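You operate a simulated robot arm through the tools that you are given. There is no shell and no other tool.

You run a simulated robot arm. Do the job below in one go: nothing can be reset, and whatever is moved stays where it is left.

JOB
Start the machine up, send the carriage home and store the size from the job sheet.
Fine: the red button is pulled up; rows and step stay.

It is judged by the outcome, as a careful person would: the job done as asked, and still so three seconds after it is handed in. It fails if anything else is knocked over, pushed out of place, dropped, spilled or broken. Flat cloth is picked up by pressing the open fingertips on it (5 to 10 N) and closing them slowly along it; thin cloth reads only 2 to 8 mm in the jaws.

ROBOT AND FRAMES
A 6-joint arm with a two-finger gripper, fixed in place. Base frame: the origin is on the floor under the middle of its stand, x ahead of it, y to its left, z up. Units: cm, rad, N and s.
It reaches about 157.2 cm from its shoulder. Its first joint turns from -2.897 to 2.897 rad. Payload 2.45 kg.
The tool frame sits at the grasp point between the pads (the TCP): z along the fingers, y along the line on which they close. The tips reach 2 cm beyond it. The gripper opens to 14 cm; its body begins 16.8 cm behind the TCP.
Orientation is told as [roll, pitch, yaw] about the base's x, y, z axes, in that order, counted from this pose: with the fingers straight down and closing along the base's y, the tool's x points along the base's -x, its y along +y and its z along -z.

CONTROLS
- The arm moves only by the tool arm_command. Its argument "rows" is a list that holds one entry, the list of rows, each a list of 6 numbers: the shift along the base's x, y, z in cm, then the turn, a rotation vector about the base's x, y, z in rad. In form: [[[dx, dy, dz, ax, ay, az], ...]]. A call has 1 to 20 rows; each row is the pose to reach, as a shift and turn from the pose commanded when the call began. "grip" is the opening, from 0 (shut) to 1 (fully open), set as the call begins (left out, the last holds). Each row takes 0.2 s and may step no farther than 5 cm and 0.15 rad from the row before; otherwise, or with a gripper value out of range, the whole call is refused. Where a pose cannot be reached the arm comes as near as it can. A force on the tool above 50 N (or 10 N above the force at the start of the call, whichever is more), or a blocked arm, ends the call early, and 0.2 s more pass. The fingers move at their own pace (about 4.5 cm/s each) and stop on an object; they squeeze with about 41 N. The grip force told is the motor's: it shows also when the fingers shut on nothing. Time passes only in rows, and 0.2 s behind the last, so rows that repeat a pose let the fingers close. The reply holds the time, the measured pose of the TCP, the force on the tool along the base axes, the opening and the grip force, in the units named above and with some noise, with the torque about the TCP (base axes, N m) and any sound that the robot's microphone picked up.
- Cameras (640 x 400 px; columns grow to the right, rows downward): "scene" is fixed at [41.01, 50.01, 171.68]; the picture's right is [-0.65, -0.76, 0.00], its down [-0.52, 0.45, -0.73] and it looks along [0.55, -0.47, -0.69] (base axes); focal length 316 px, centre (320, 200). "wrist" rides on the gripper at [7.8, 1.1, -20.9] in the tool frame; the picture's right is [-0.14, 0.99, 0.00], its down [-0.92, -0.13, -0.37] and it looks along [-0.36, -0.05, 0.93] (tool axes); focal length 280 px, centre (320, 200). There is no depth. A picture from a camera that has moved, and an enlarged one, comes with that camera's place and axes in the base frame and with its lens. The place of the scene camera against the robot may be out by one fixed shift of up to 1.2 cm in any direction.
- snapshot(camera): a new picture of that camera. It takes no simulated time.
- zoom(camera, box): a new picture of the part [left, top, right, bottom] of that camera's present view, enlarged. It takes no simulated time.
- job_done(): hands the job in; it is judged then, once.

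Places have to be worked out from the pictures, the camera data and where the tool is seen. Open the gripper and draw the arm clear of the work before you hand the job in, unless the task says otherwise.

The tools are called after "Call:" as a command line: name --argument value ..., lists and objects as JSON in quotes. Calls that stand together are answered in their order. arm_command: Moves the arm, as the interface text tells. Its arguments: {"type":"object","properties":{"rows":{"type":"array","items":{"type":"array","items":{"type":"array","items":{"type":"number"}}}},"grip":{"type":"number"}},"required":["rows"]} The other tools are called the same way: snapshot (camera) takes a picture; zoom (camera, box) takes an enlarged picture of a part of a camera's view; job_done () hands the job in.

At the start:

```text
time: 0.0
position: [73.45, 14.03, 130.3]
orientation: [-0.001, 0.001, 0.001]
ft_force: [0.1, -0.4, 0.7]
torque: [0.01, -0.03, 0.0]
gripper_width: 13.99
grasp_force: 0.0
```

scene: 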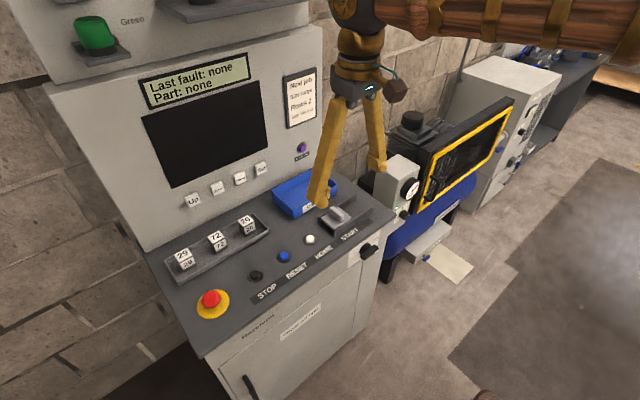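
wrist: 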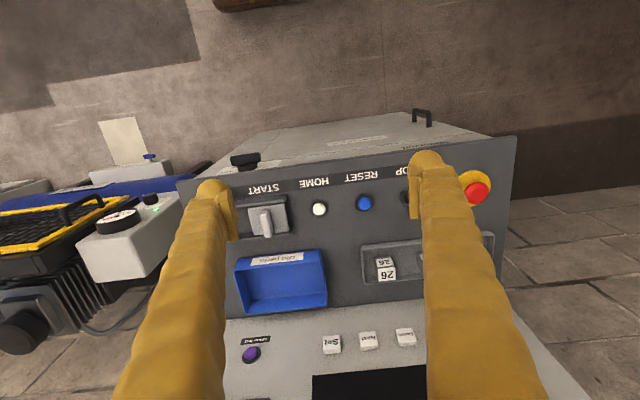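

I'll look closely at the panel, the job sheet and the controls before any move.

Call:
zoom --camera "scene" --box '[270, 60, 330, 170]'

Call:
zoom --camera "scene" --box '[160, 140, 400, 330]'

Call:
zoom --camera "scene" --box '[130, 40, 290, 210]'

Call:
zoom --camera "scene" --box '[340, 60, 560, 290]'

Call:
zoom --camera "scene" --box '[180, 270, 400, 400]'

Call:
zoom --camera "wrist" --box '[200, 150, 520, 400]'

```text
3.64 times, centred on (300, 115) of scene
camera zoom: at [41.01, 50.01, 171.68], right [-0.65, -0.76, 0.0], down [-0.52, 0.45, -0.73], along [0.55, -0.47, -0.69], focal length 1148 px, centre (393, 509)
```

zoom: 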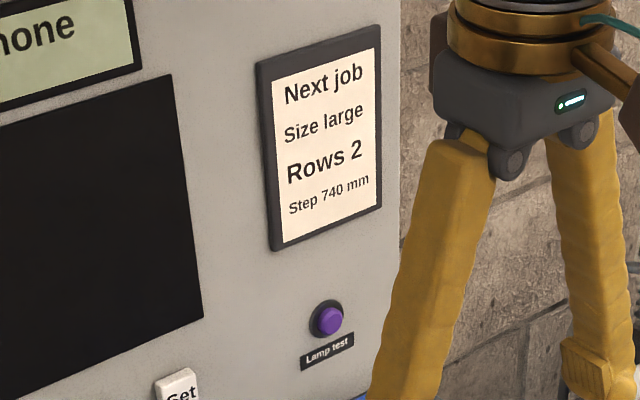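

```text
2.11 times, centred on (280, 235) of scene
camera zoom: at [41.01, 50.01, 171.68], right [-0.65, -0.76, 0.0], down [-0.52, 0.45, -0.73], along [0.55, -0.47, -0.69], focal length 665 px, centre (404, 126)
```

zoom: 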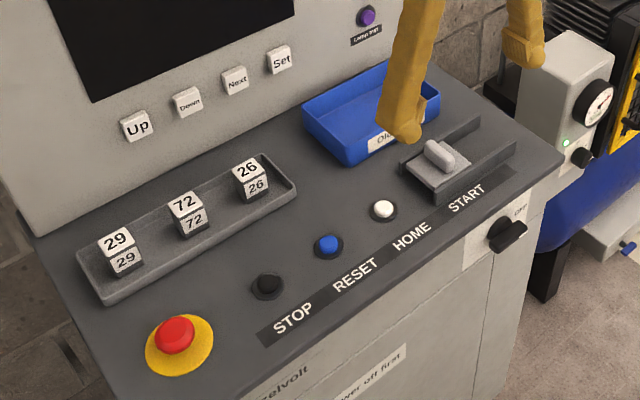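

```text
2.35 times, centred on (210, 125) of scene
camera zoom: at [41.01, 50.01, 171.68], right [-0.65, -0.76, 0.0], down [-0.52, 0.45, -0.73], along [0.55, -0.47, -0.69], focal length 743 px, centre (579, 376)
```

zoom: 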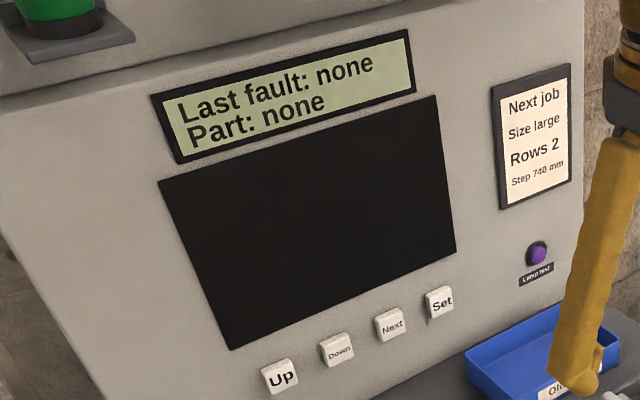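

```text
1.74 times, centred on (450, 175) of scene
camera zoom: at [41.01, 50.01, 171.68], right [-0.65, -0.76, 0.0], down [-0.52, 0.45, -0.73], along [0.55, -0.47, -0.69], focal length 549 px, centre (94, 244)
```

zoom: 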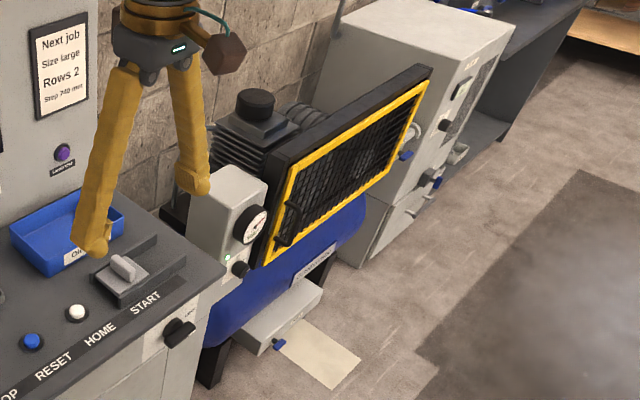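

```text
2.91 times, centred on (290, 335) of scene
camera zoom: at [41.01, 50.01, 171.68], right [-0.65, -0.76, 0.0], down [-0.52, 0.45, -0.73], along [0.55, -0.47, -0.69], focal length 918 px, centre (407, -193)
```

zoom: 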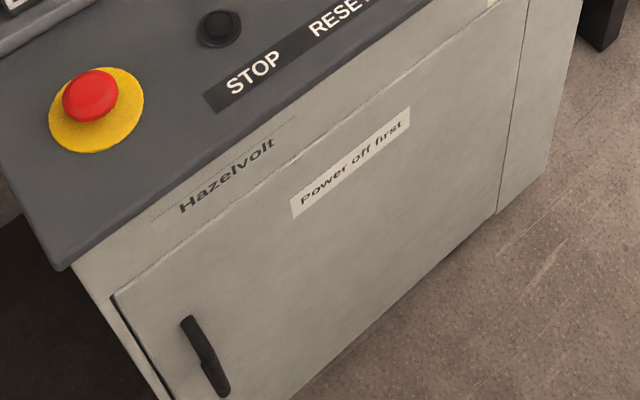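

```text
1.60 times, centred on (360, 275) of wrist
camera zoom: at [65.63, 15.08, 151.21], right [0.14, 0.99, 0.0], down [0.92, -0.13, 0.37], along [0.36, -0.05, -0.93], focal length 449 px, centre (256, 80)
```

zoom: 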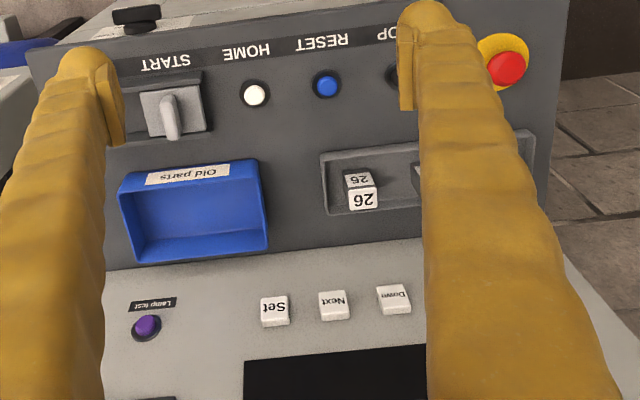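

The job sheet says size large (rows 2, step 740 mm). The screen is dark and the switch at the front right reads OFF. I'll look closer at the switch, the covered START, the compressor and the top of the machine.

Call:
zoom --camera "scene" --box '[340, 220, 400, 270]'

Call:
zoom --camera "scene" --box '[300, 190, 370, 250]'

Call:
zoom --camera "scene" --box '[0, 0, 320, 80]'

Call:
zoom --camera "scene" --box '[370, 140, 440, 230]'

Call:
zoom --camera "wrist" --box '[0, 80, 240, 360]'

Call:
zoom --camera "wrist" --box '[210, 90, 500, 240]'

```text
8.00 times, centred on (370, 245) of scene
camera zoom: at [41.01, 50.01, 171.68], right [-0.65, -0.76, 0.0], down [-0.52, 0.45, -0.73], along [0.55, -0.47, -0.69], focal length 2525 px, centre (-80, -160)
```

zoom: 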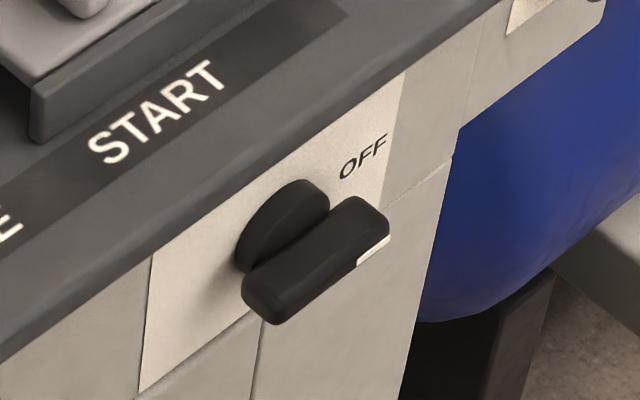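

```text
6.67 times, centred on (335, 220) of scene
camera zoom: at [41.01, 50.01, 171.68], right [-0.65, -0.76, 0.0], down [-0.52, 0.45, -0.73], along [0.55, -0.47, -0.69], focal length 2104 px, centre (220, 67)
```

zoom: 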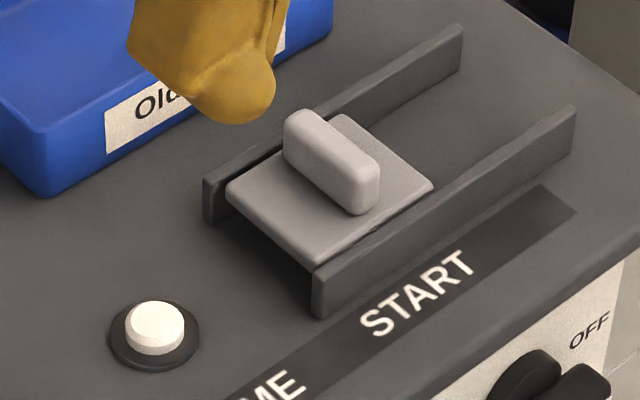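

```text
2.00 times, centred on (160, 40) of scene
camera zoom: at [41.01, 50.01, 171.68], right [-0.65, -0.76, 0.0], down [-0.52, 0.45, -0.73], along [0.55, -0.47, -0.69], focal length 631 px, centre (640, 520)
```

zoom: 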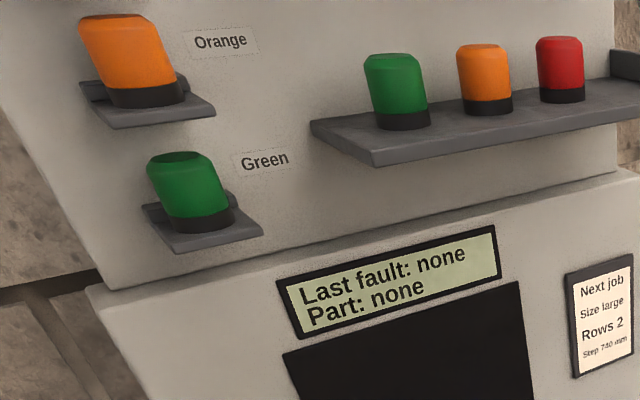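

```text
4.44 times, centred on (405, 185) of scene
camera zoom: at [41.01, 50.01, 171.68], right [-0.65, -0.76, 0.0], down [-0.52, 0.45, -0.73], along [0.55, -0.47, -0.69], focal length 1403 px, centre (-58, 267)
```

zoom: 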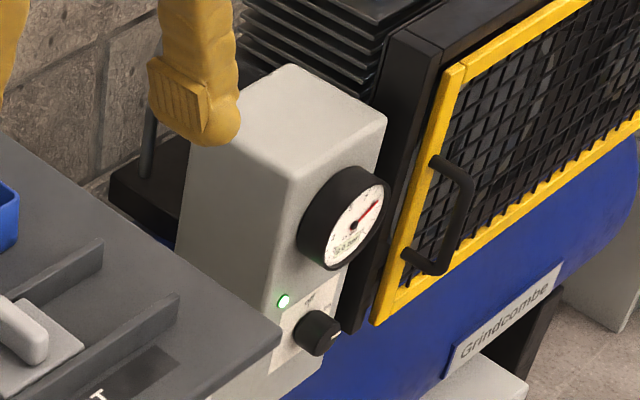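

```text
1.43 times, centred on (120, 220) of wrist
camera zoom: at [65.63, 15.08, 151.21], right [0.14, 0.99, 0.0], down [0.92, -0.13, 0.37], along [0.36, -0.05, -0.93], focal length 401 px, centre (606, 171)
```

zoom: 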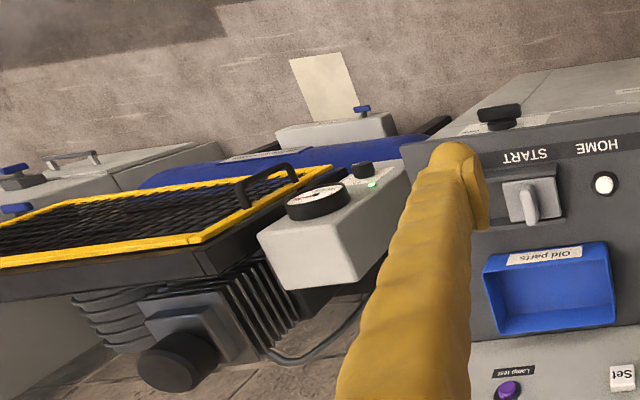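

```text
2.21 times, centred on (355, 165) of wrist
camera zoom: at [65.63, 15.08, 151.21], right [0.14, 0.99, 0.0], down [0.92, -0.13, 0.37], along [0.36, -0.05, -0.93], focal length 619 px, centre (243, 277)
```

zoom: 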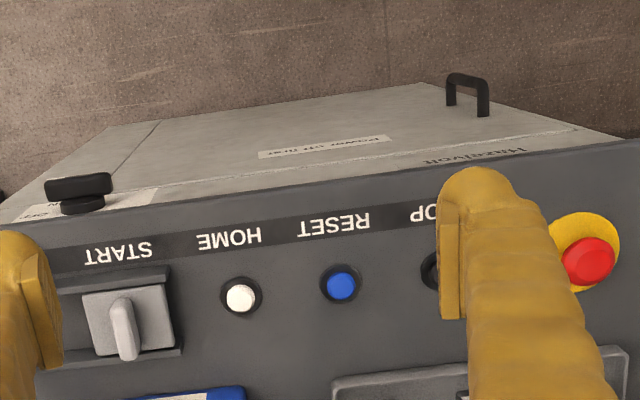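

The START button is under a sliding shutter on rails, and the main switch points to OFF. The ON position isn't visible from here, so I'll back the arm off and tilt the wrist camera toward the front switch.

Call:
arm_command --rows '[[[-1.1, -1.5, -1.9, 0, -0.06, 0], [-2.2, -3, -3.8, 0, -0.12, 0], [-3.3, -4.5, -5.7, 0, -0.18, 0], [-4.4, -6, -7.6, 0, -0.24, 0], [-5.5, -7.5, -9.5, 0, -0.3, 0], [-6.6, -9, -11.4, 0, -0.36, 0], [-7.7, -10.5, -13.3, 0, -0.42, 0], [-8.8, -12, -15.2, 0, -0.48, 0], [-9.9, -13.5, -17.1, 0, -0.54, 0], [-11, -15, -19, 0, -0.6, 0], [-12.1, -16.5, -20.9, 0, -0.66, 0], [-13.2, -18, -22.8, 0, -0.72, 0], [-14, -18, -24, 0, -0.75, 0]]]'

Call:
snapshot --camera "wrist"

Call:
snapshot --camera "scene"

```text
time: 2.8
position: [59.41, -3.87, 106.13]
orientation: [-0.004, -0.752, 0.0]
ft_force: [0.1, 0.3, 0.0]
torque: [0.01, 0.0, 0.01]
gripper_width: 13.98
grasp_force: 0.1
```

```text
taken
camera wrist: at [39.47, -2.81, 116.18], right [0.1, 0.99, 0.09], down [0.42, -0.13, 0.9], along [0.9, -0.05, -0.43], focal length 280 px, centre (320, 200)
```

wrist: 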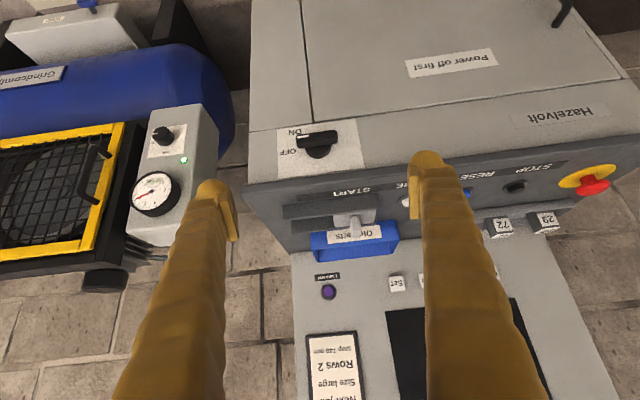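

```text
taken
```

scene: 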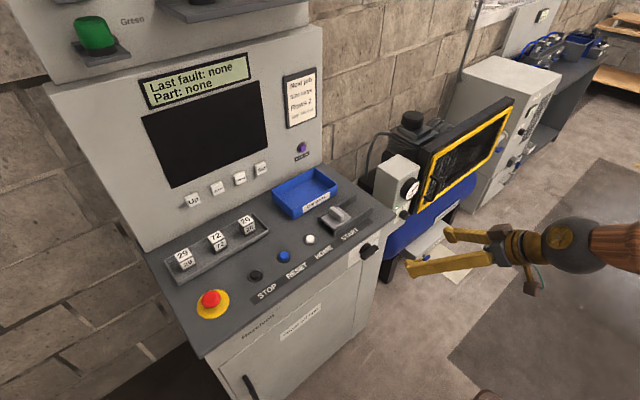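

Call:
zoom --camera "wrist" --box '[260, 100, 380, 190]'

Call:
zoom --camera "wrist" --box '[100, 80, 260, 240]'

Call:
zoom --camera "scene" --box '[280, 160, 400, 260]'

```text
4.44 times, centred on (320, 145) of wrist
camera zoom: at [39.47, -2.81, 116.18], right [0.1, 0.99, 0.09], down [0.42, -0.13, 0.9], along [0.9, -0.05, -0.43], focal length 1246 px, centre (320, 444)
```

zoom: 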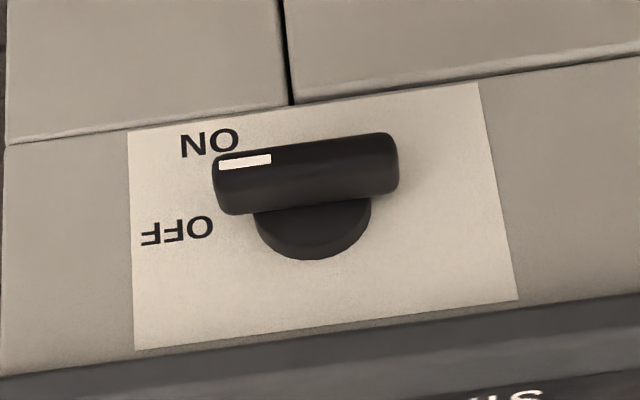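

```text
2.50 times, centred on (180, 160) of wrist
camera zoom: at [39.47, -2.81, 116.18], right [0.1, 0.99, 0.09], down [0.42, -0.13, 0.9], along [0.9, -0.05, -0.43], focal length 701 px, centre (670, 300)
```

zoom: 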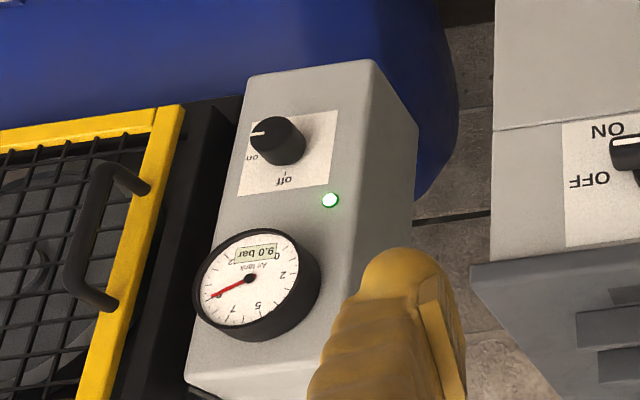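

```text
4.00 times, centred on (340, 210) of scene
camera zoom: at [41.01, 50.01, 171.68], right [-0.65, -0.76, 0.0], down [-0.52, 0.45, -0.73], along [0.55, -0.47, -0.69], focal length 1263 px, centre (240, 160)
```

zoom: 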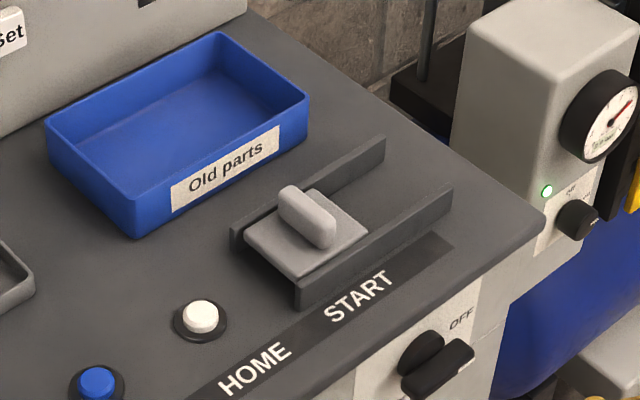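

The switch plate is readable now: upside down in this view, OFF is to the right of the knob and ON is at its lower right. I triangulate the knob axis at about (79.9, -4.3, 87.0). The compressor is already on at 9 bar. I'll point the fingers forward in front of the switch with the jaws part closed.

Call:
arm_command --rows '[[[0.6, 0, -1.5, 0, -0.11, 0], [1.2, 0, -3, 0, -0.22, 0], [1.8, -0.1, -5, 0, -0.33, 0], [2.4, -0.2, -7, 0, -0.44, 0], [3.0, -0.3, -9, 0, -0.55, 0], [3.6, -0.4, -11, 0, -0.66, 0], [4.2, -0.4, -13, 0, -0.76, 0], [4.6, -0.4, -14.5, 0, -0.819, 0]]]' --grip 0.4

Call:
snapshot --camera "wrist"

Call:
snapshot --camera "scene"

```text
time: 4.6
position: [79.76, -9.32, 97.51]
orientation: [1.345, -1.46, -1.297]
ft_force: [-0.6, -0.2, 0.0]
torque: [-0.01, 0.12, -0.04]
gripper_width: 5.6
grasp_force: 0.1
out of reach, approached as far as the arm can: row 1, 2, 3, 4, 5, 6, 7, 8
```

```text
taken
camera wrist: at [58.64, -8.37, 90.35], right [-0.04, 0.97, 0.24], down [-0.33, -0.24, 0.91], along [0.94, -0.05, 0.33], focal length 280 px, centre (320, 200)
```

wrist: 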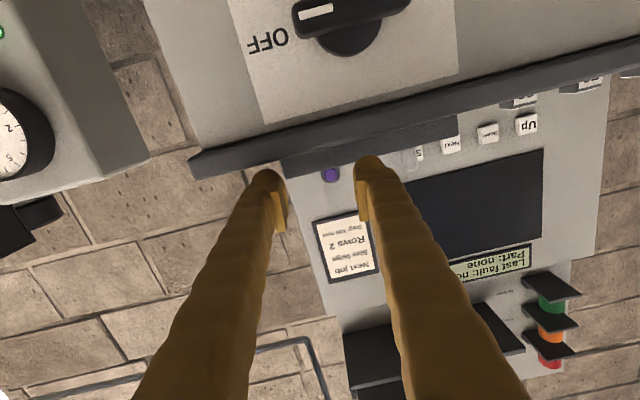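

```text
taken
```

scene: 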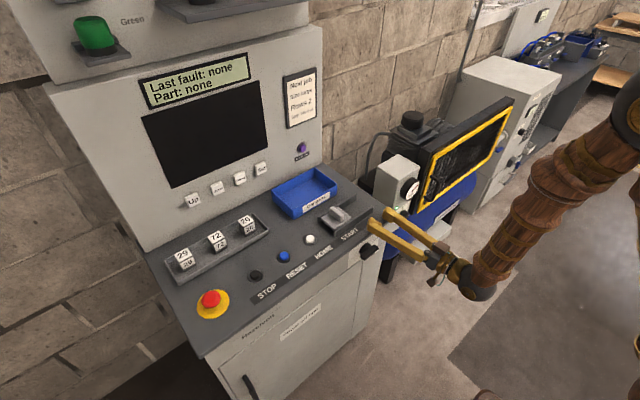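

The last pose was too close to the base, so the arm stopped elsewhere, above the panel and not touching anything. I'll raise it a little first to see how the command reference behaves.

Call:
arm_command --rows '[[[0, 0, 1.5, 0, 0, 0], [0, 0, 3, 0, 0, 0]]]'

```text
time: 5.2
position: [79.67, -9.21, 100.41]
orientation: [1.336, -1.46, -1.287]
ft_force: [-0.5, -1.1, -0.1]
torque: [0.01, 0.02, 0.01]
gripper_width: 5.58
grasp_force: 0.0
```

The reference is the achieved pose, so control stays predictable. I'll re-level the tool to about -0.8 pitch, facing down and forward, draw back in front of the switch and close the jaws to use the tips as a pusher.

Call:
arm_command --rows '[[[-1.4, 0.1, 0.7, -0.0174, 0.1064, -0.0009], [-2.8, 0.2, 1.4, -0.0349, 0.2129, -0.0017], [-4.2, 0.3, 2.1, -0.0523, 0.3193, -0.0026], [-5.6, 0.4, 2.8, -0.0697, 0.4257, -0.0034], [-7.0, 0.5, 3.4, -0.0871, 0.5321, -0.0043], [-8.4, 0.6, 4.0, -0.1046, 0.6386, -0.0051], [-9.7, 0.7, 4.6, -0.122, 0.745, -0.006], [-9.7, 0.7, 4.6, -0.122, 0.745, -0.006]]]' --grip 0

Call:
snapshot --camera "wrist"

```text
time: 7.0
position: [70.12, -8.55, 105.05]
orientation: [-0.004, -0.795, -0.001]
ft_force: [0.3, 0.1, 0.1]
torque: [-0.02, 0.0, -0.01]
gripper_width: 0.0
grasp_force: 28.7
out of reach, approached as far as the arm can: row 7
```

```text
taken
camera wrist: at [49.77, -7.33, 114.17], right [0.1, 0.99, 0.1], down [0.38, -0.13, 0.92], along [0.92, -0.06, -0.39], focal length 280 px, centre (320, 200)
```

wrist: 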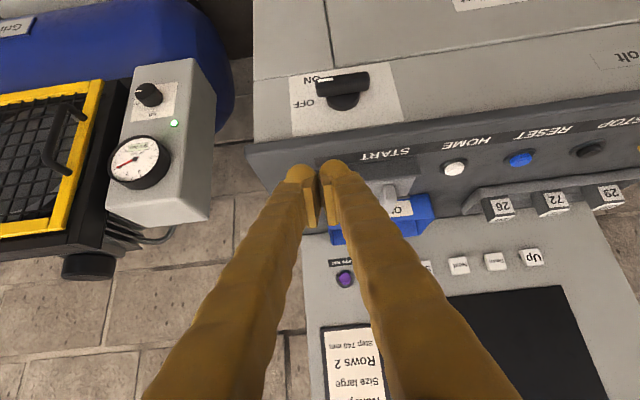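

Call:
zoom --camera "wrist" --box '[270, 50, 430, 150]'

Call:
zoom --camera "wrist" --box '[280, 120, 480, 260]'

Call:
zoom --camera "wrist" --box '[400, 120, 640, 280]'

Call:
snapshot --camera "scene"

```text
4.00 times, centred on (350, 100) of wrist
camera zoom: at [49.77, -7.33, 114.17], right [0.1, 0.99, 0.1], down [0.38, -0.13, 0.92], along [0.92, -0.06, -0.39], focal length 1122 px, centre (200, 600)
```

zoom: 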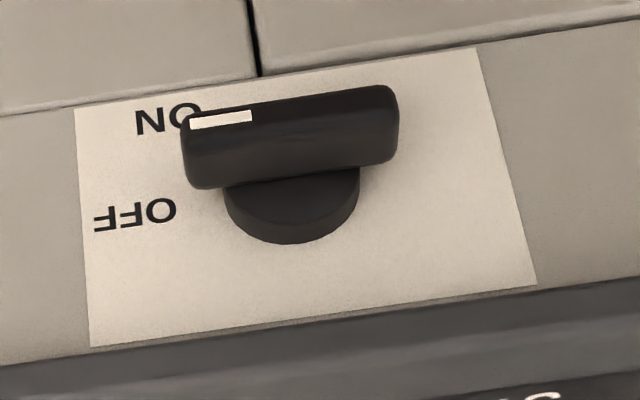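

```text
2.86 times, centred on (380, 190) of wrist
camera zoom: at [49.77, -7.33, 114.17], right [0.1, 0.99, 0.1], down [0.38, -0.13, 0.92], along [0.92, -0.06, -0.39], focal length 801 px, centre (149, 229)
```

zoom: 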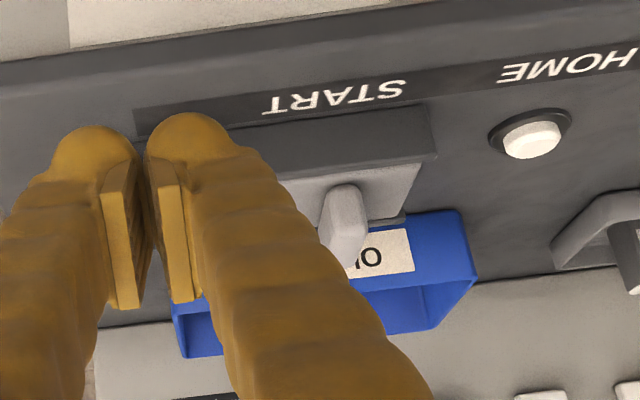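

```text
2.50 times, centred on (520, 200) of wrist
camera zoom: at [49.77, -7.33, 114.17], right [0.1, 0.99, 0.1], down [0.38, -0.13, 0.92], along [0.92, -0.06, -0.39], focal length 701 px, centre (-180, 200)
```

zoom: 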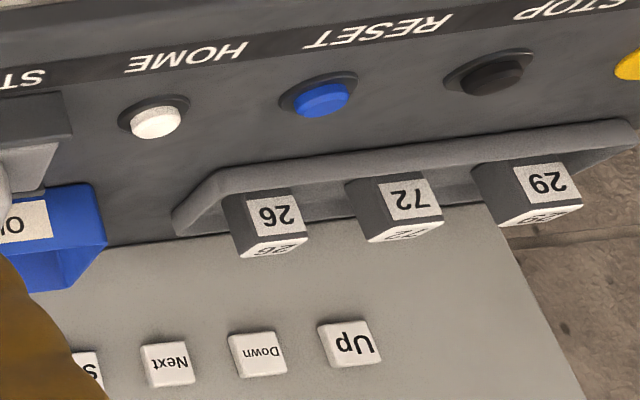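

```text
taken
```

scene: 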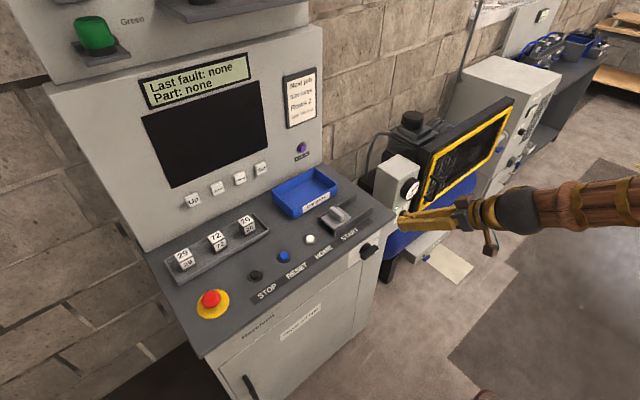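

The picture puts the handle at x 76–77.8, y -7.9 to -1.2, top at about z 88. I'll bring the left fingertip above its marked right end, just short of contact.

Call:
arm_command --rows '[[[1.0, -0.1, -2, 0, 0, 0], [2.0, -0.2, -4, 0, 0, 0], [3.0, -0.3, -6, 0, 0, 0], [4.0, -0.4, -8, 0, 0, 0], [5.0, -0.45, -10, 0, 0, 0], [5.8, -0.45, -12, 0, 0, 0], [5.8, -0.45, -14, 0, 0, 0]]]'

Call:
snapshot --camera "wrist"

Call:
zoom --camera "scene" --box '[320, 180, 440, 280]'

```text
time: 8.6
position: [75.89, -9.04, 91.11]
orientation: [-0.003, -0.796, 0.0]
ft_force: [0.1, 0.0, 0.0]
torque: [0.0, 0.01, 0.02]
gripper_width: 0.0
grasp_force: 29.7
```

```text
taken
camera wrist: at [55.56, -7.86, 100.07], right [0.1, 0.99, 0.1], down [0.38, -0.13, 0.92], along [0.92, -0.05, -0.39], focal length 280 px, centre (320, 200)
```

wrist: 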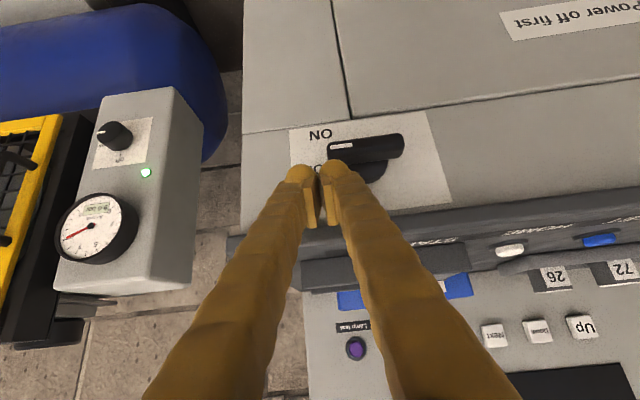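

```text
4.00 times, centred on (380, 230) of scene
camera zoom: at [41.01, 50.01, 171.68], right [-0.65, -0.76, 0.0], down [-0.52, 0.45, -0.73], along [0.55, -0.47, -0.69], focal length 1263 px, centre (80, 80)
```

zoom: 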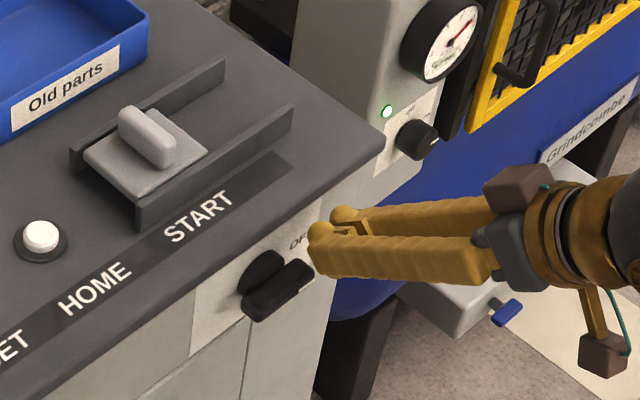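

The left fingertip sits just above the handle's marked end. I'll press down slowly, about 3 cm, and watch the force.

Call:
arm_command --rows '[[[0, 0, -0.4, 0, 0, 0], [0, 0, -0.8, 0, 0, 0], [0, 0, -1.2, 0, 0, 0], [0, 0, -1.6, 0, 0, 0], [0, 0, -2.0, 0, 0, 0], [0, 0, -2.4, 0, 0, 0], [0, 0, -2.8, 0, 0, 0], [0, 0, -3.2, 0, 0, 0]]]'

Call:
snapshot --camera "wrist"

Call:
zoom --camera "scene" --box '[320, 180, 440, 280]'

```text
time: 10.4
position: [75.97, -8.97, 87.85]
orientation: [-0.002, -0.795, -0.002]
ft_force: [-6.3, -3.2, 4.7]
torque: [0.02, 0.04, -0.01]
gripper_width: 0.01
grasp_force: 29.4
```

```text
taken
camera wrist: at [55.54, -7.8, 96.84], right [0.1, 0.99, 0.1], down [0.38, -0.13, 0.92], along [0.92, -0.05, -0.39], focal length 280 px, centre (320, 200)
```

wrist: 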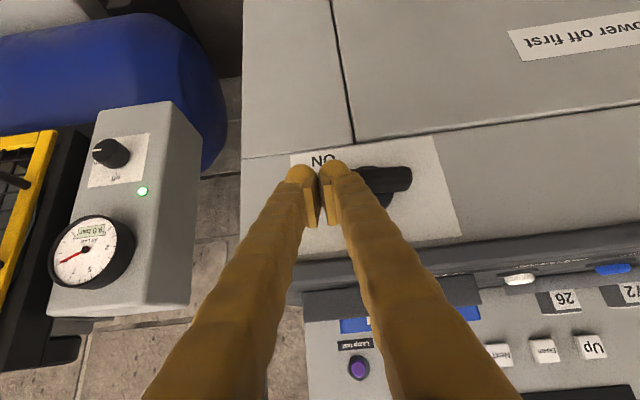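

```text
4.00 times, centred on (380, 230) of scene
camera zoom: at [41.01, 50.01, 171.68], right [-0.65, -0.76, 0.0], down [-0.52, 0.45, -0.73], along [0.55, -0.47, -0.69], focal length 1263 px, centre (80, 80)
```

zoom: 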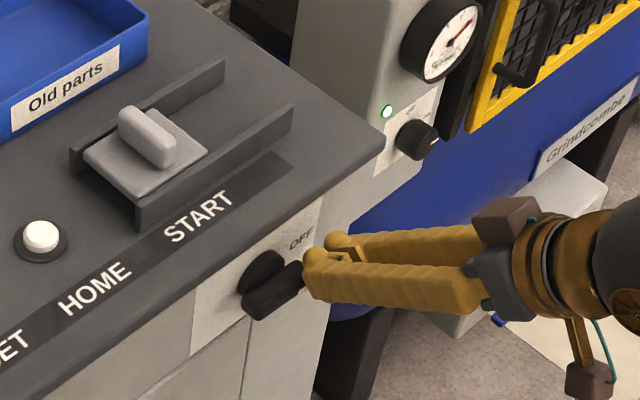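

Call:
zoom --camera "wrist" --box '[260, 120, 460, 260]'

Call:
zoom --camera "scene" --box '[360, 220, 420, 270]'

```text
2.86 times, centred on (360, 190) of wrist
camera zoom: at [55.54, -7.8, 96.84], right [0.1, 0.99, 0.1], down [0.38, -0.13, 0.92], along [0.92, -0.05, -0.39], focal length 801 px, centre (206, 229)
```

zoom: 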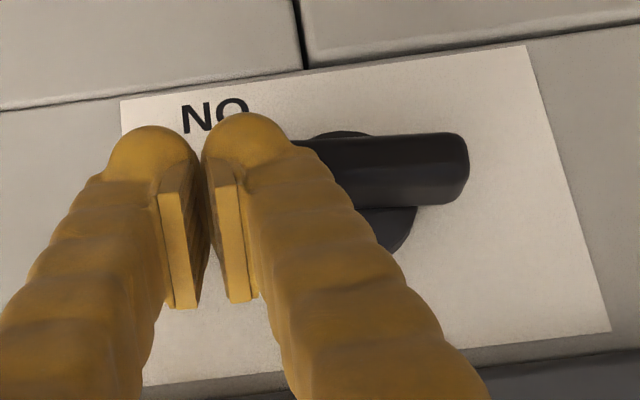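

```text
8.00 times, centred on (390, 245) of scene
camera zoom: at [41.01, 50.01, 171.68], right [-0.65, -0.76, 0.0], down [-0.52, 0.45, -0.73], along [0.55, -0.47, -0.69], focal length 2525 px, centre (-240, -160)
```

zoom: 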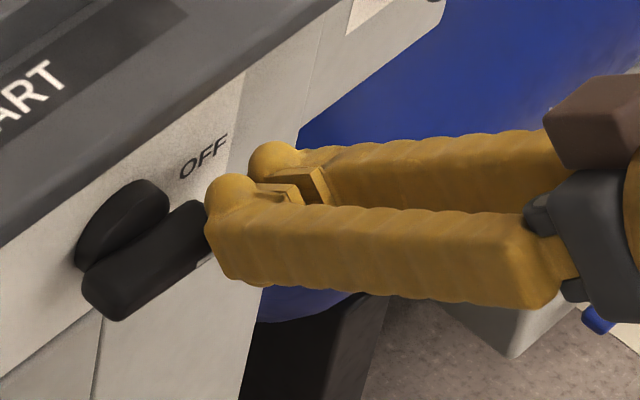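

The force has an x component and the handle hasn't turned. Re-triangulating gives its front face at x≈76.7 and centre z≈86.5, so the tip came down in front of it. I'll go up, move about 1.3 cm forward and press again.

Call:
arm_command --rows '[[[-0.4, 0, 0.8, 0, 0, 0], [-0.4, 0, 2.0, 0, 0, 0], [-0.2, 0.1, 3.2, 0, 0, 0], [0.6, 0.2, 3.2, 0, 0, 0], [1.3, 0.2, 3.2, 0, 0, 0], [1.3, 0.2, 2.6, 0, 0, 0], [1.3, 0.2, 2.0, 0, 0, 0], [1.3, 0.2, 1.5, 0, 0, 0], [1.3, 0.2, 1.0, 0, 0, 0]]]'

Call:
zoom --camera "wrist" --box '[260, 120, 460, 260]'

Call:
zoom --camera "scene" --box '[360, 220, 420, 270]'

```text
time: 12.4
position: [77.27, -8.88, 88.84]
orientation: [-0.004, -0.796, 0.0]
ft_force: [0.8, -2.2, 3.6]
torque: [-0.01, 0.01, 0.0]
gripper_width: 0.01
grasp_force: 29.1
```

```text
2.86 times, centred on (360, 190) of wrist
camera zoom: at [56.98, -7.67, 97.88], right [0.1, 0.99, 0.1], down [0.38, -0.13, 0.92], along [0.92, -0.05, -0.39], focal length 801 px, centre (206, 229)
```

zoom: 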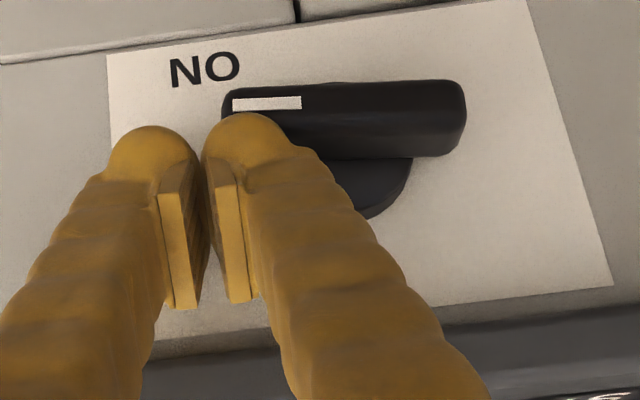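

```text
8.00 times, centred on (390, 245) of scene
camera zoom: at [41.01, 50.01, 171.68], right [-0.65, -0.76, 0.0], down [-0.52, 0.45, -0.73], along [0.55, -0.47, -0.69], focal length 2525 px, centre (-240, -160)
```

zoom: 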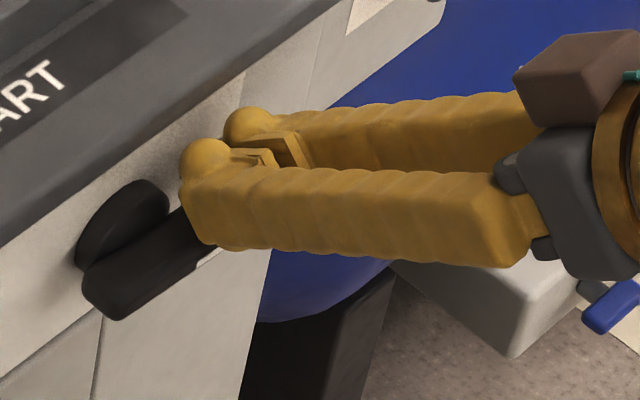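

Now the tip rests on top of the handle's end (3.6 N up). I'll shift slightly inward for a better bite and press on down.

Call:
arm_command --rows '[[[0, 0, 0.4, 0, 0, 0], [0, 0.5, 0.4, 0, 0, 0], [0, 0.5, 0, 0, 0, 0], [0, 0.5, -0.4, 0, 0, 0], [0, 0.5, -0.8, 0, 0, 0], [0, 0.5, -1.2, 0, 0, 0], [0, 0.5, -1.6, 0, 0, 0], [0, 0.5, -2.0, 0, 0, 0]]]'

Call:
zoom --camera "wrist" --box '[260, 120, 460, 260]'

Call:
snapshot --camera "scene"

```text
time: 14.2
position: [77.27, -8.18, 86.79]
orientation: [-0.001, -0.795, 0.0]
ft_force: [-1.1, -0.2, 0.3]
torque: [-0.03, 0.0, 0.03]
gripper_width: 0.0
grasp_force: 29.1
```

```text
2.86 times, centred on (360, 190) of wrist
camera zoom: at [56.93, -7.19, 95.89], right [0.1, 0.99, 0.1], down [0.38, -0.13, 0.92], along [0.92, -0.05, -0.39], focal length 801 px, centre (206, 229)
```

zoom: 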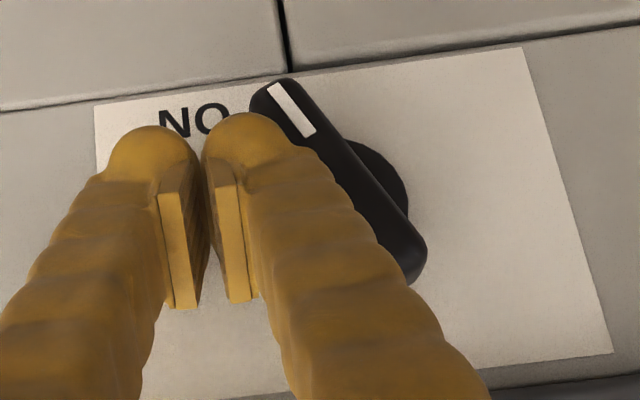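

```text
taken
```

scene: 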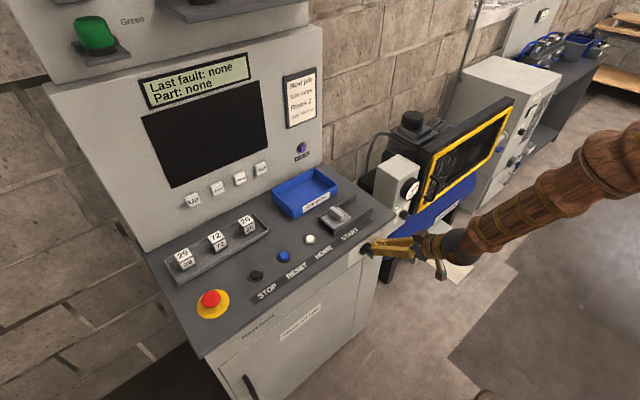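

The handle has turned to the lower right and the force dropped to zero, so it seems to have snapped to ON. I'll back straight out and check the switch and screen.

Call:
arm_command --rows '[[[-0.6, -0.5, 0.3, 0, 0, 0], [-2, -0.8, 1.0, 0, 0, 0], [-3.5, -1, 2.5, 0, 0, 0], [-5, -1, 5, 0, 0, 0], [-6, -1, 8, 0, 0, 0], [-6, -1, 11, 0, 0, 0], [-6, 1, 14, 0, 0, 0], [-6, 1, 17, 0, 0, 0]]]'

Call:
snapshot --camera "wrist"

Call:
zoom --camera "wrist" --box '[270, 50, 430, 150]'

Call:
snapshot --camera "scene"

```text
time: 16.0
position: [71.39, -7.26, 103.97]
orientation: [-0.002, -0.795, -0.001]
ft_force: [0.1, 0.9, 0.2]
torque: [0.03, -0.02, 0.0]
gripper_width: 0.0
grasp_force: 29.8
```

```text
taken
camera wrist: at [51.0, -6.05, 113.07], right [0.1, 0.99, 0.1], down [0.38, -0.13, 0.92], along [0.92, -0.05, -0.39], focal length 280 px, centre (320, 200)
```

wrist: 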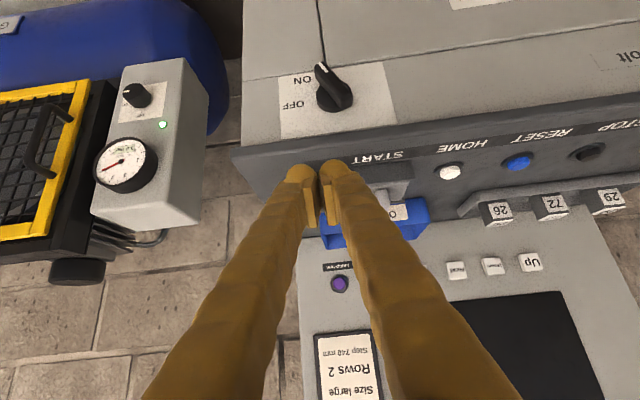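

```text
4.00 times, centred on (350, 100) of wrist
camera zoom: at [51.0, -6.05, 113.07], right [0.1, 0.99, 0.1], down [0.38, -0.13, 0.92], along [0.92, -0.05, -0.39], focal length 1122 px, centre (200, 600)
```

zoom: 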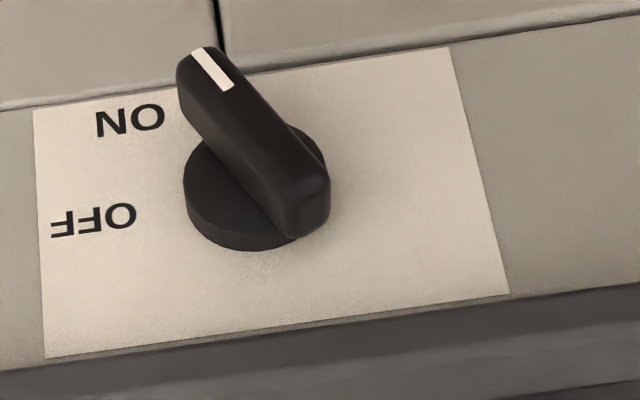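

```text
taken
```

scene: 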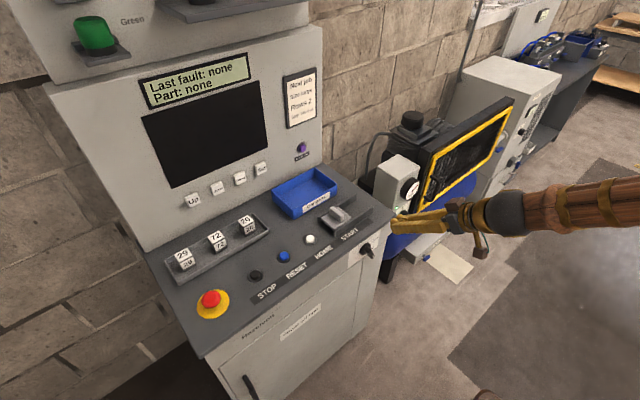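

The handle now points to ON, but the screen is still dark, so it probably comes on with START. START is under the shutter, whose rails run to the right. I'll move above the panel for a close look at it.

Call:
arm_command --rows '[[[0.5, 1.5, 2, 0, 0.09, 0], [1.5, 3.5, 4, 0, 0.18, 0], [2.5, 5.5, 6, 0, 0.27, 0], [3.5, 8, 7, 0, 0.36, 0], [5, 10.5, 8, 0, 0.45, 0], [6.5, 13, 8, 0, 0.54, 0], [8, 15.5, 8, 0, 0.63, 0], [9.5, 18, 8, 0, 0.72, 0], [10.6, 19, 8, 0, 0.795, 0]]]'

Call:
snapshot --camera "wrist"

Call:
zoom --camera "wrist" --box '[120, 80, 320, 220]'

Call:
zoom --camera "scene" --box '[120, 40, 320, 210]'

```text
time: 18.0
position: [81.77, 11.79, 111.89]
orientation: [-0.003, -0.002, 0.002]
ft_force: [0.1, -0.2, 0.9]
torque: [0.0, -0.04, 0.03]
gripper_width: 0.0
grasp_force: 29.5
out of reach, approached as far as the arm can: row 1, 2
```

```text
taken
camera wrist: at [74.03, 12.93, 132.86], right [0.14, 0.99, 0.0], down [0.92, -0.13, 0.37], along [0.37, -0.05, -0.93], focal length 280 px, centre (320, 200)
```

wrist: 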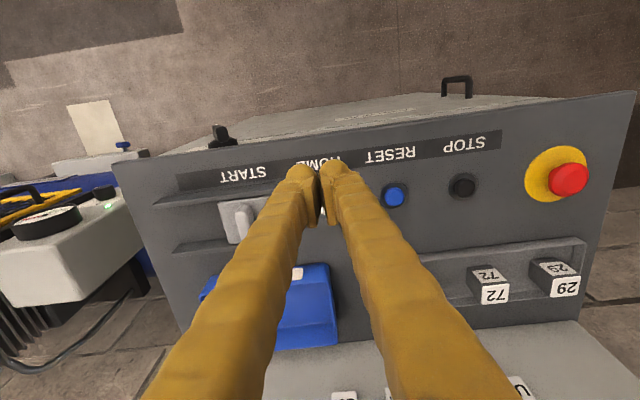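

```text
2.86 times, centred on (220, 150) of wrist
camera zoom: at [74.03, 12.93, 132.86], right [0.14, 0.99, 0.0], down [0.92, -0.13, 0.37], along [0.37, -0.05, -0.93], focal length 801 px, centre (606, 343)
```

zoom: 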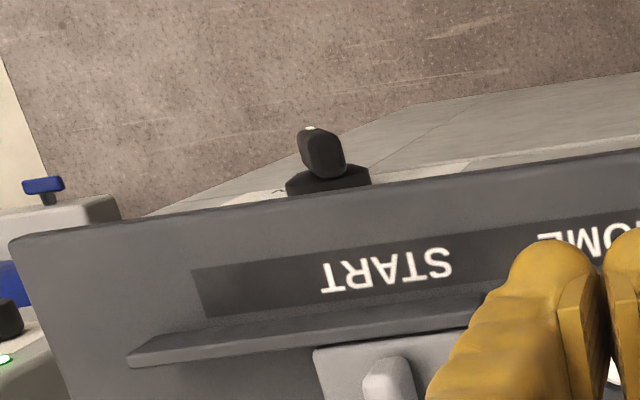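

```text
2.35 times, centred on (220, 125) of scene
camera zoom: at [41.01, 50.01, 171.68], right [-0.65, -0.76, 0.0], down [-0.52, 0.45, -0.73], along [0.55, -0.47, -0.69], focal length 743 px, centre (555, 376)
```

zoom: 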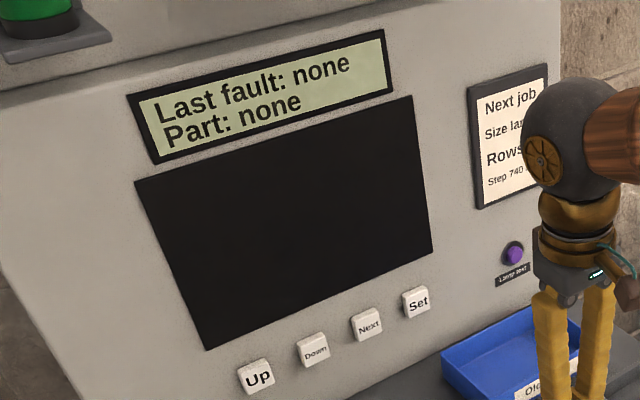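

I'll open the jaws and move over so the shutter shows between the fingers.

Call:
arm_command --rows '[[[-1, -2, 1, 0, 0, 0], [-2, -4, 1, 0, 0, 0], [-2, -6, 1, 0, 0, 0], [-2, -8, 1, 0, 0, 0], [-2, -8, 1, 0, 0, 0], [-2, -8, 1, 0, 0, 0], [-2, -8, 1, 0, 0, 0]]]' --grip 1

Call:
snapshot --camera "wrist"

Call:
zoom --camera "wrist" --box '[210, 130, 430, 290]'

```text
time: 19.6
position: [79.87, 3.73, 112.81]
orientation: [-0.004, -0.002, 0.001]
ft_force: [0.8, -0.3, -0.1]
torque: [-0.01, 0.03, -0.01]
gripper_width: 14.0
grasp_force: 0.1
```

```text
taken
camera wrist: at [72.07, 4.89, 133.75], right [0.14, 0.99, 0.0], down [0.92, -0.13, 0.37], along [0.37, -0.05, -0.93], focal length 280 px, centre (320, 200)
```

wrist: 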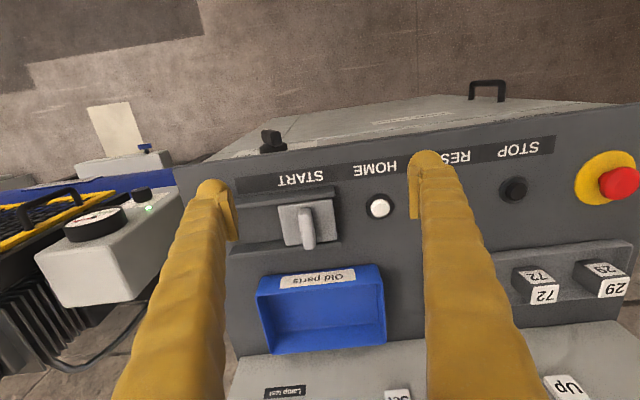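

```text
2.50 times, centred on (320, 210) of wrist
camera zoom: at [72.07, 4.89, 133.75], right [0.14, 0.99, 0.0], down [0.92, -0.13, 0.37], along [0.37, -0.05, -0.93], focal length 701 px, centre (320, 175)
```

zoom: 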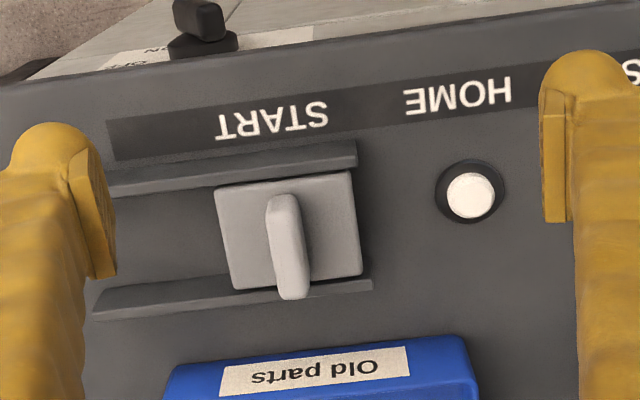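

The tab is clear now, at about (90, 0.7), top z≈99, on the shutter plate at z≈96.3. The rails run to y≈-11. I'll grip the tab between the fingers and slide it right; first I'll hover just above it with the jaws at about 6 cm.

Call:
arm_command --rows '[[[2, -0.6, -1, 0, 0, 0], [4, -1.2, -2, 0, 0, 0], [6, -1.8, -3, 0, 0, 0], [8, -2.4, -4.5, 0, 0, 0], [10, -3, -6, 0, 0, 0], [10.1, -3, -8, 0, 0, 0], [10.1, -3, -10, 0, 0, 0]]]' --grip 0.45

Call:
snapshot --camera "wrist"

Call:
zoom --camera "scene" --box '[280, 160, 400, 260]'

```text
time: 21.2
position: [89.99, 0.86, 102.81]
orientation: [-0.005, -0.001, 0.0]
ft_force: [0.4, 0.5, 0.4]
torque: [0.0, -0.01, 0.01]
gripper_width: 6.3
grasp_force: 0.1
```

```text
taken
camera wrist: at [82.2, 1.93, 123.75], right [0.14, 0.99, 0.0], down [0.92, -0.13, 0.37], along [0.37, -0.05, -0.93], focal length 280 px, centre (320, 200)
```

wrist: 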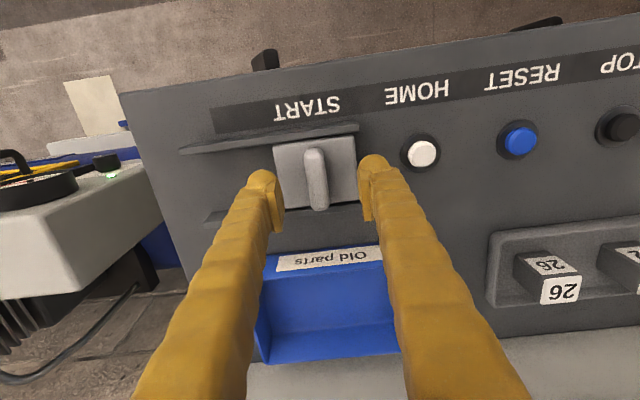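

```text
4.00 times, centred on (340, 210) of scene
camera zoom: at [41.01, 50.01, 171.68], right [-0.65, -0.76, 0.0], down [-0.52, 0.45, -0.73], along [0.55, -0.47, -0.69], focal length 1263 px, centre (240, 160)
```

zoom: 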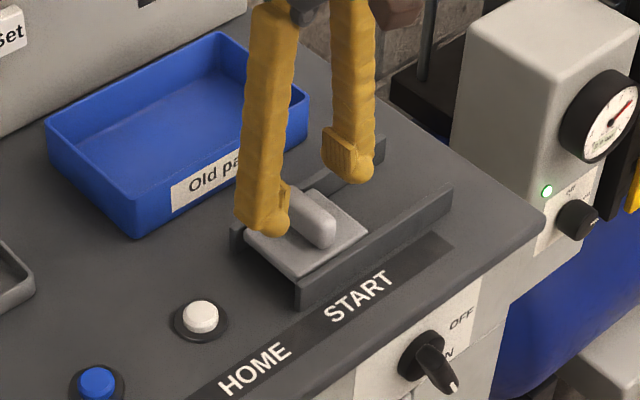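

The fingers straddle the tab and it sits mid-way between them. I'll descend to z≈98.9 and close on it.

Call:
arm_command --rows '[[[0, -0.1, -1, 0, 0, 0], [0, -0.1, -2, 0, 0, 0], [0, -0.1, -3, 0, 0, 0], [0, -0.1, -3.8, 0, 0, 0]]]'

Call:
arm_command --rows '[[[0, 0, 0, 0, 0, 0], [0, 0, 0, 0, 0, 0], [0, 0, 0, 0, 0, 0], [0, 0, 0, 0, 0, 0], [0, 0, 0, 0, 0, 0]]]' --grip 0

Call:
snapshot --camera "wrist"

```text
time: 22.2
position: [89.92, 0.67, 99.01]
orientation: [-0.002, 0.0, 0.001]
ft_force: [0.1, -0.2, 0.1]
torque: [0.03, 0.0, 0.01]
gripper_width: 6.3
grasp_force: 0.0
```

```text
time: 23.4
position: [89.95, 0.55, 99.05]
orientation: [-0.004, -0.004, 0.0]
ft_force: [0.9, -14.3, 12.9]
torque: [-0.12, 0.0, -0.01]
gripper_width: 1.7
grasp_force: 42.4
```

```text
taken
camera wrist: at [82.19, 1.69, 119.94], right [0.14, 0.99, 0.0], down [0.92, -0.13, 0.37], along [0.37, -0.05, -0.93], focal length 280 px, centre (320, 200)
```

wrist: 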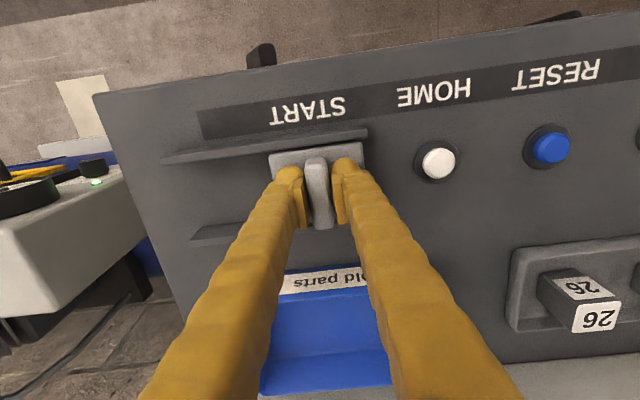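

The tab is gripped (1.7 cm). I'll slide it right, toward -y, in 1 cm steps.

Call:
arm_command --rows '[[[0, -0.6, 0, 0, 0, 0], [0, -1.4, 0, 0, 0, 0], [0, -2.2, 0, 0, 0, 0], [0, -3.0, 0, 0, 0, 0], [0, -3.8, 0, 0, 0, 0], [0, -4.6, 0, 0, 0, 0], [0, -5.4, 0, 0, 0, 0], [0, -6.2, 0, 0, 0, 0], [0, -7.0, 0, 0, 0, 0], [0, -7.6, 0, 0, 0, 0]]]'

Call:
snapshot --camera "wrist"

Call:
zoom --camera "scene" --box '[280, 160, 400, 260]'

```text
time: 25.6
position: [89.98, -7.04, 98.98]
orientation: [-0.004, -0.002, 0.0]
ft_force: [-10.5, 0.8, 32.6]
torque: [0.13, 0.27, 0.01]
gripper_width: 1.68
grasp_force: 42.4
```

```text
taken
camera wrist: at [82.19, -5.8, 119.92], right [0.14, 0.99, 0.0], down [0.92, -0.13, 0.37], along [0.37, -0.05, -0.93], focal length 280 px, centre (320, 200)
```

wrist: 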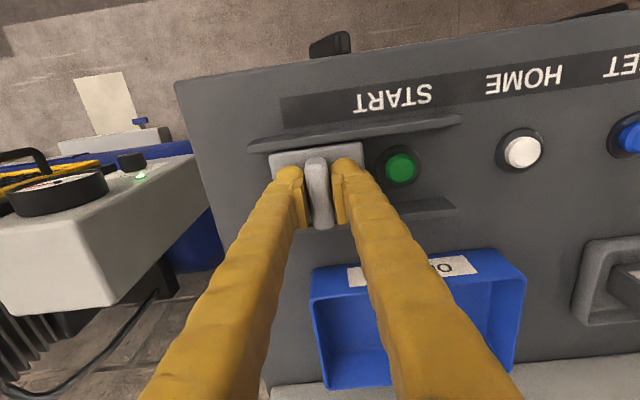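

```text
4.00 times, centred on (340, 210) of scene
camera zoom: at [41.01, 50.01, 171.68], right [-0.65, -0.76, 0.0], down [-0.52, 0.45, -0.73], along [0.55, -0.47, -0.69], focal length 1263 px, centre (240, 160)
```

zoom: 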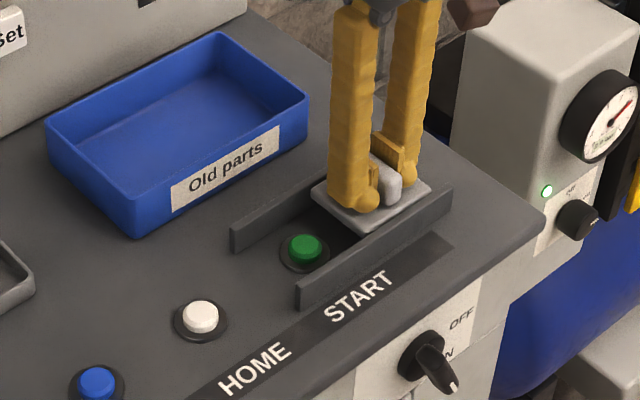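

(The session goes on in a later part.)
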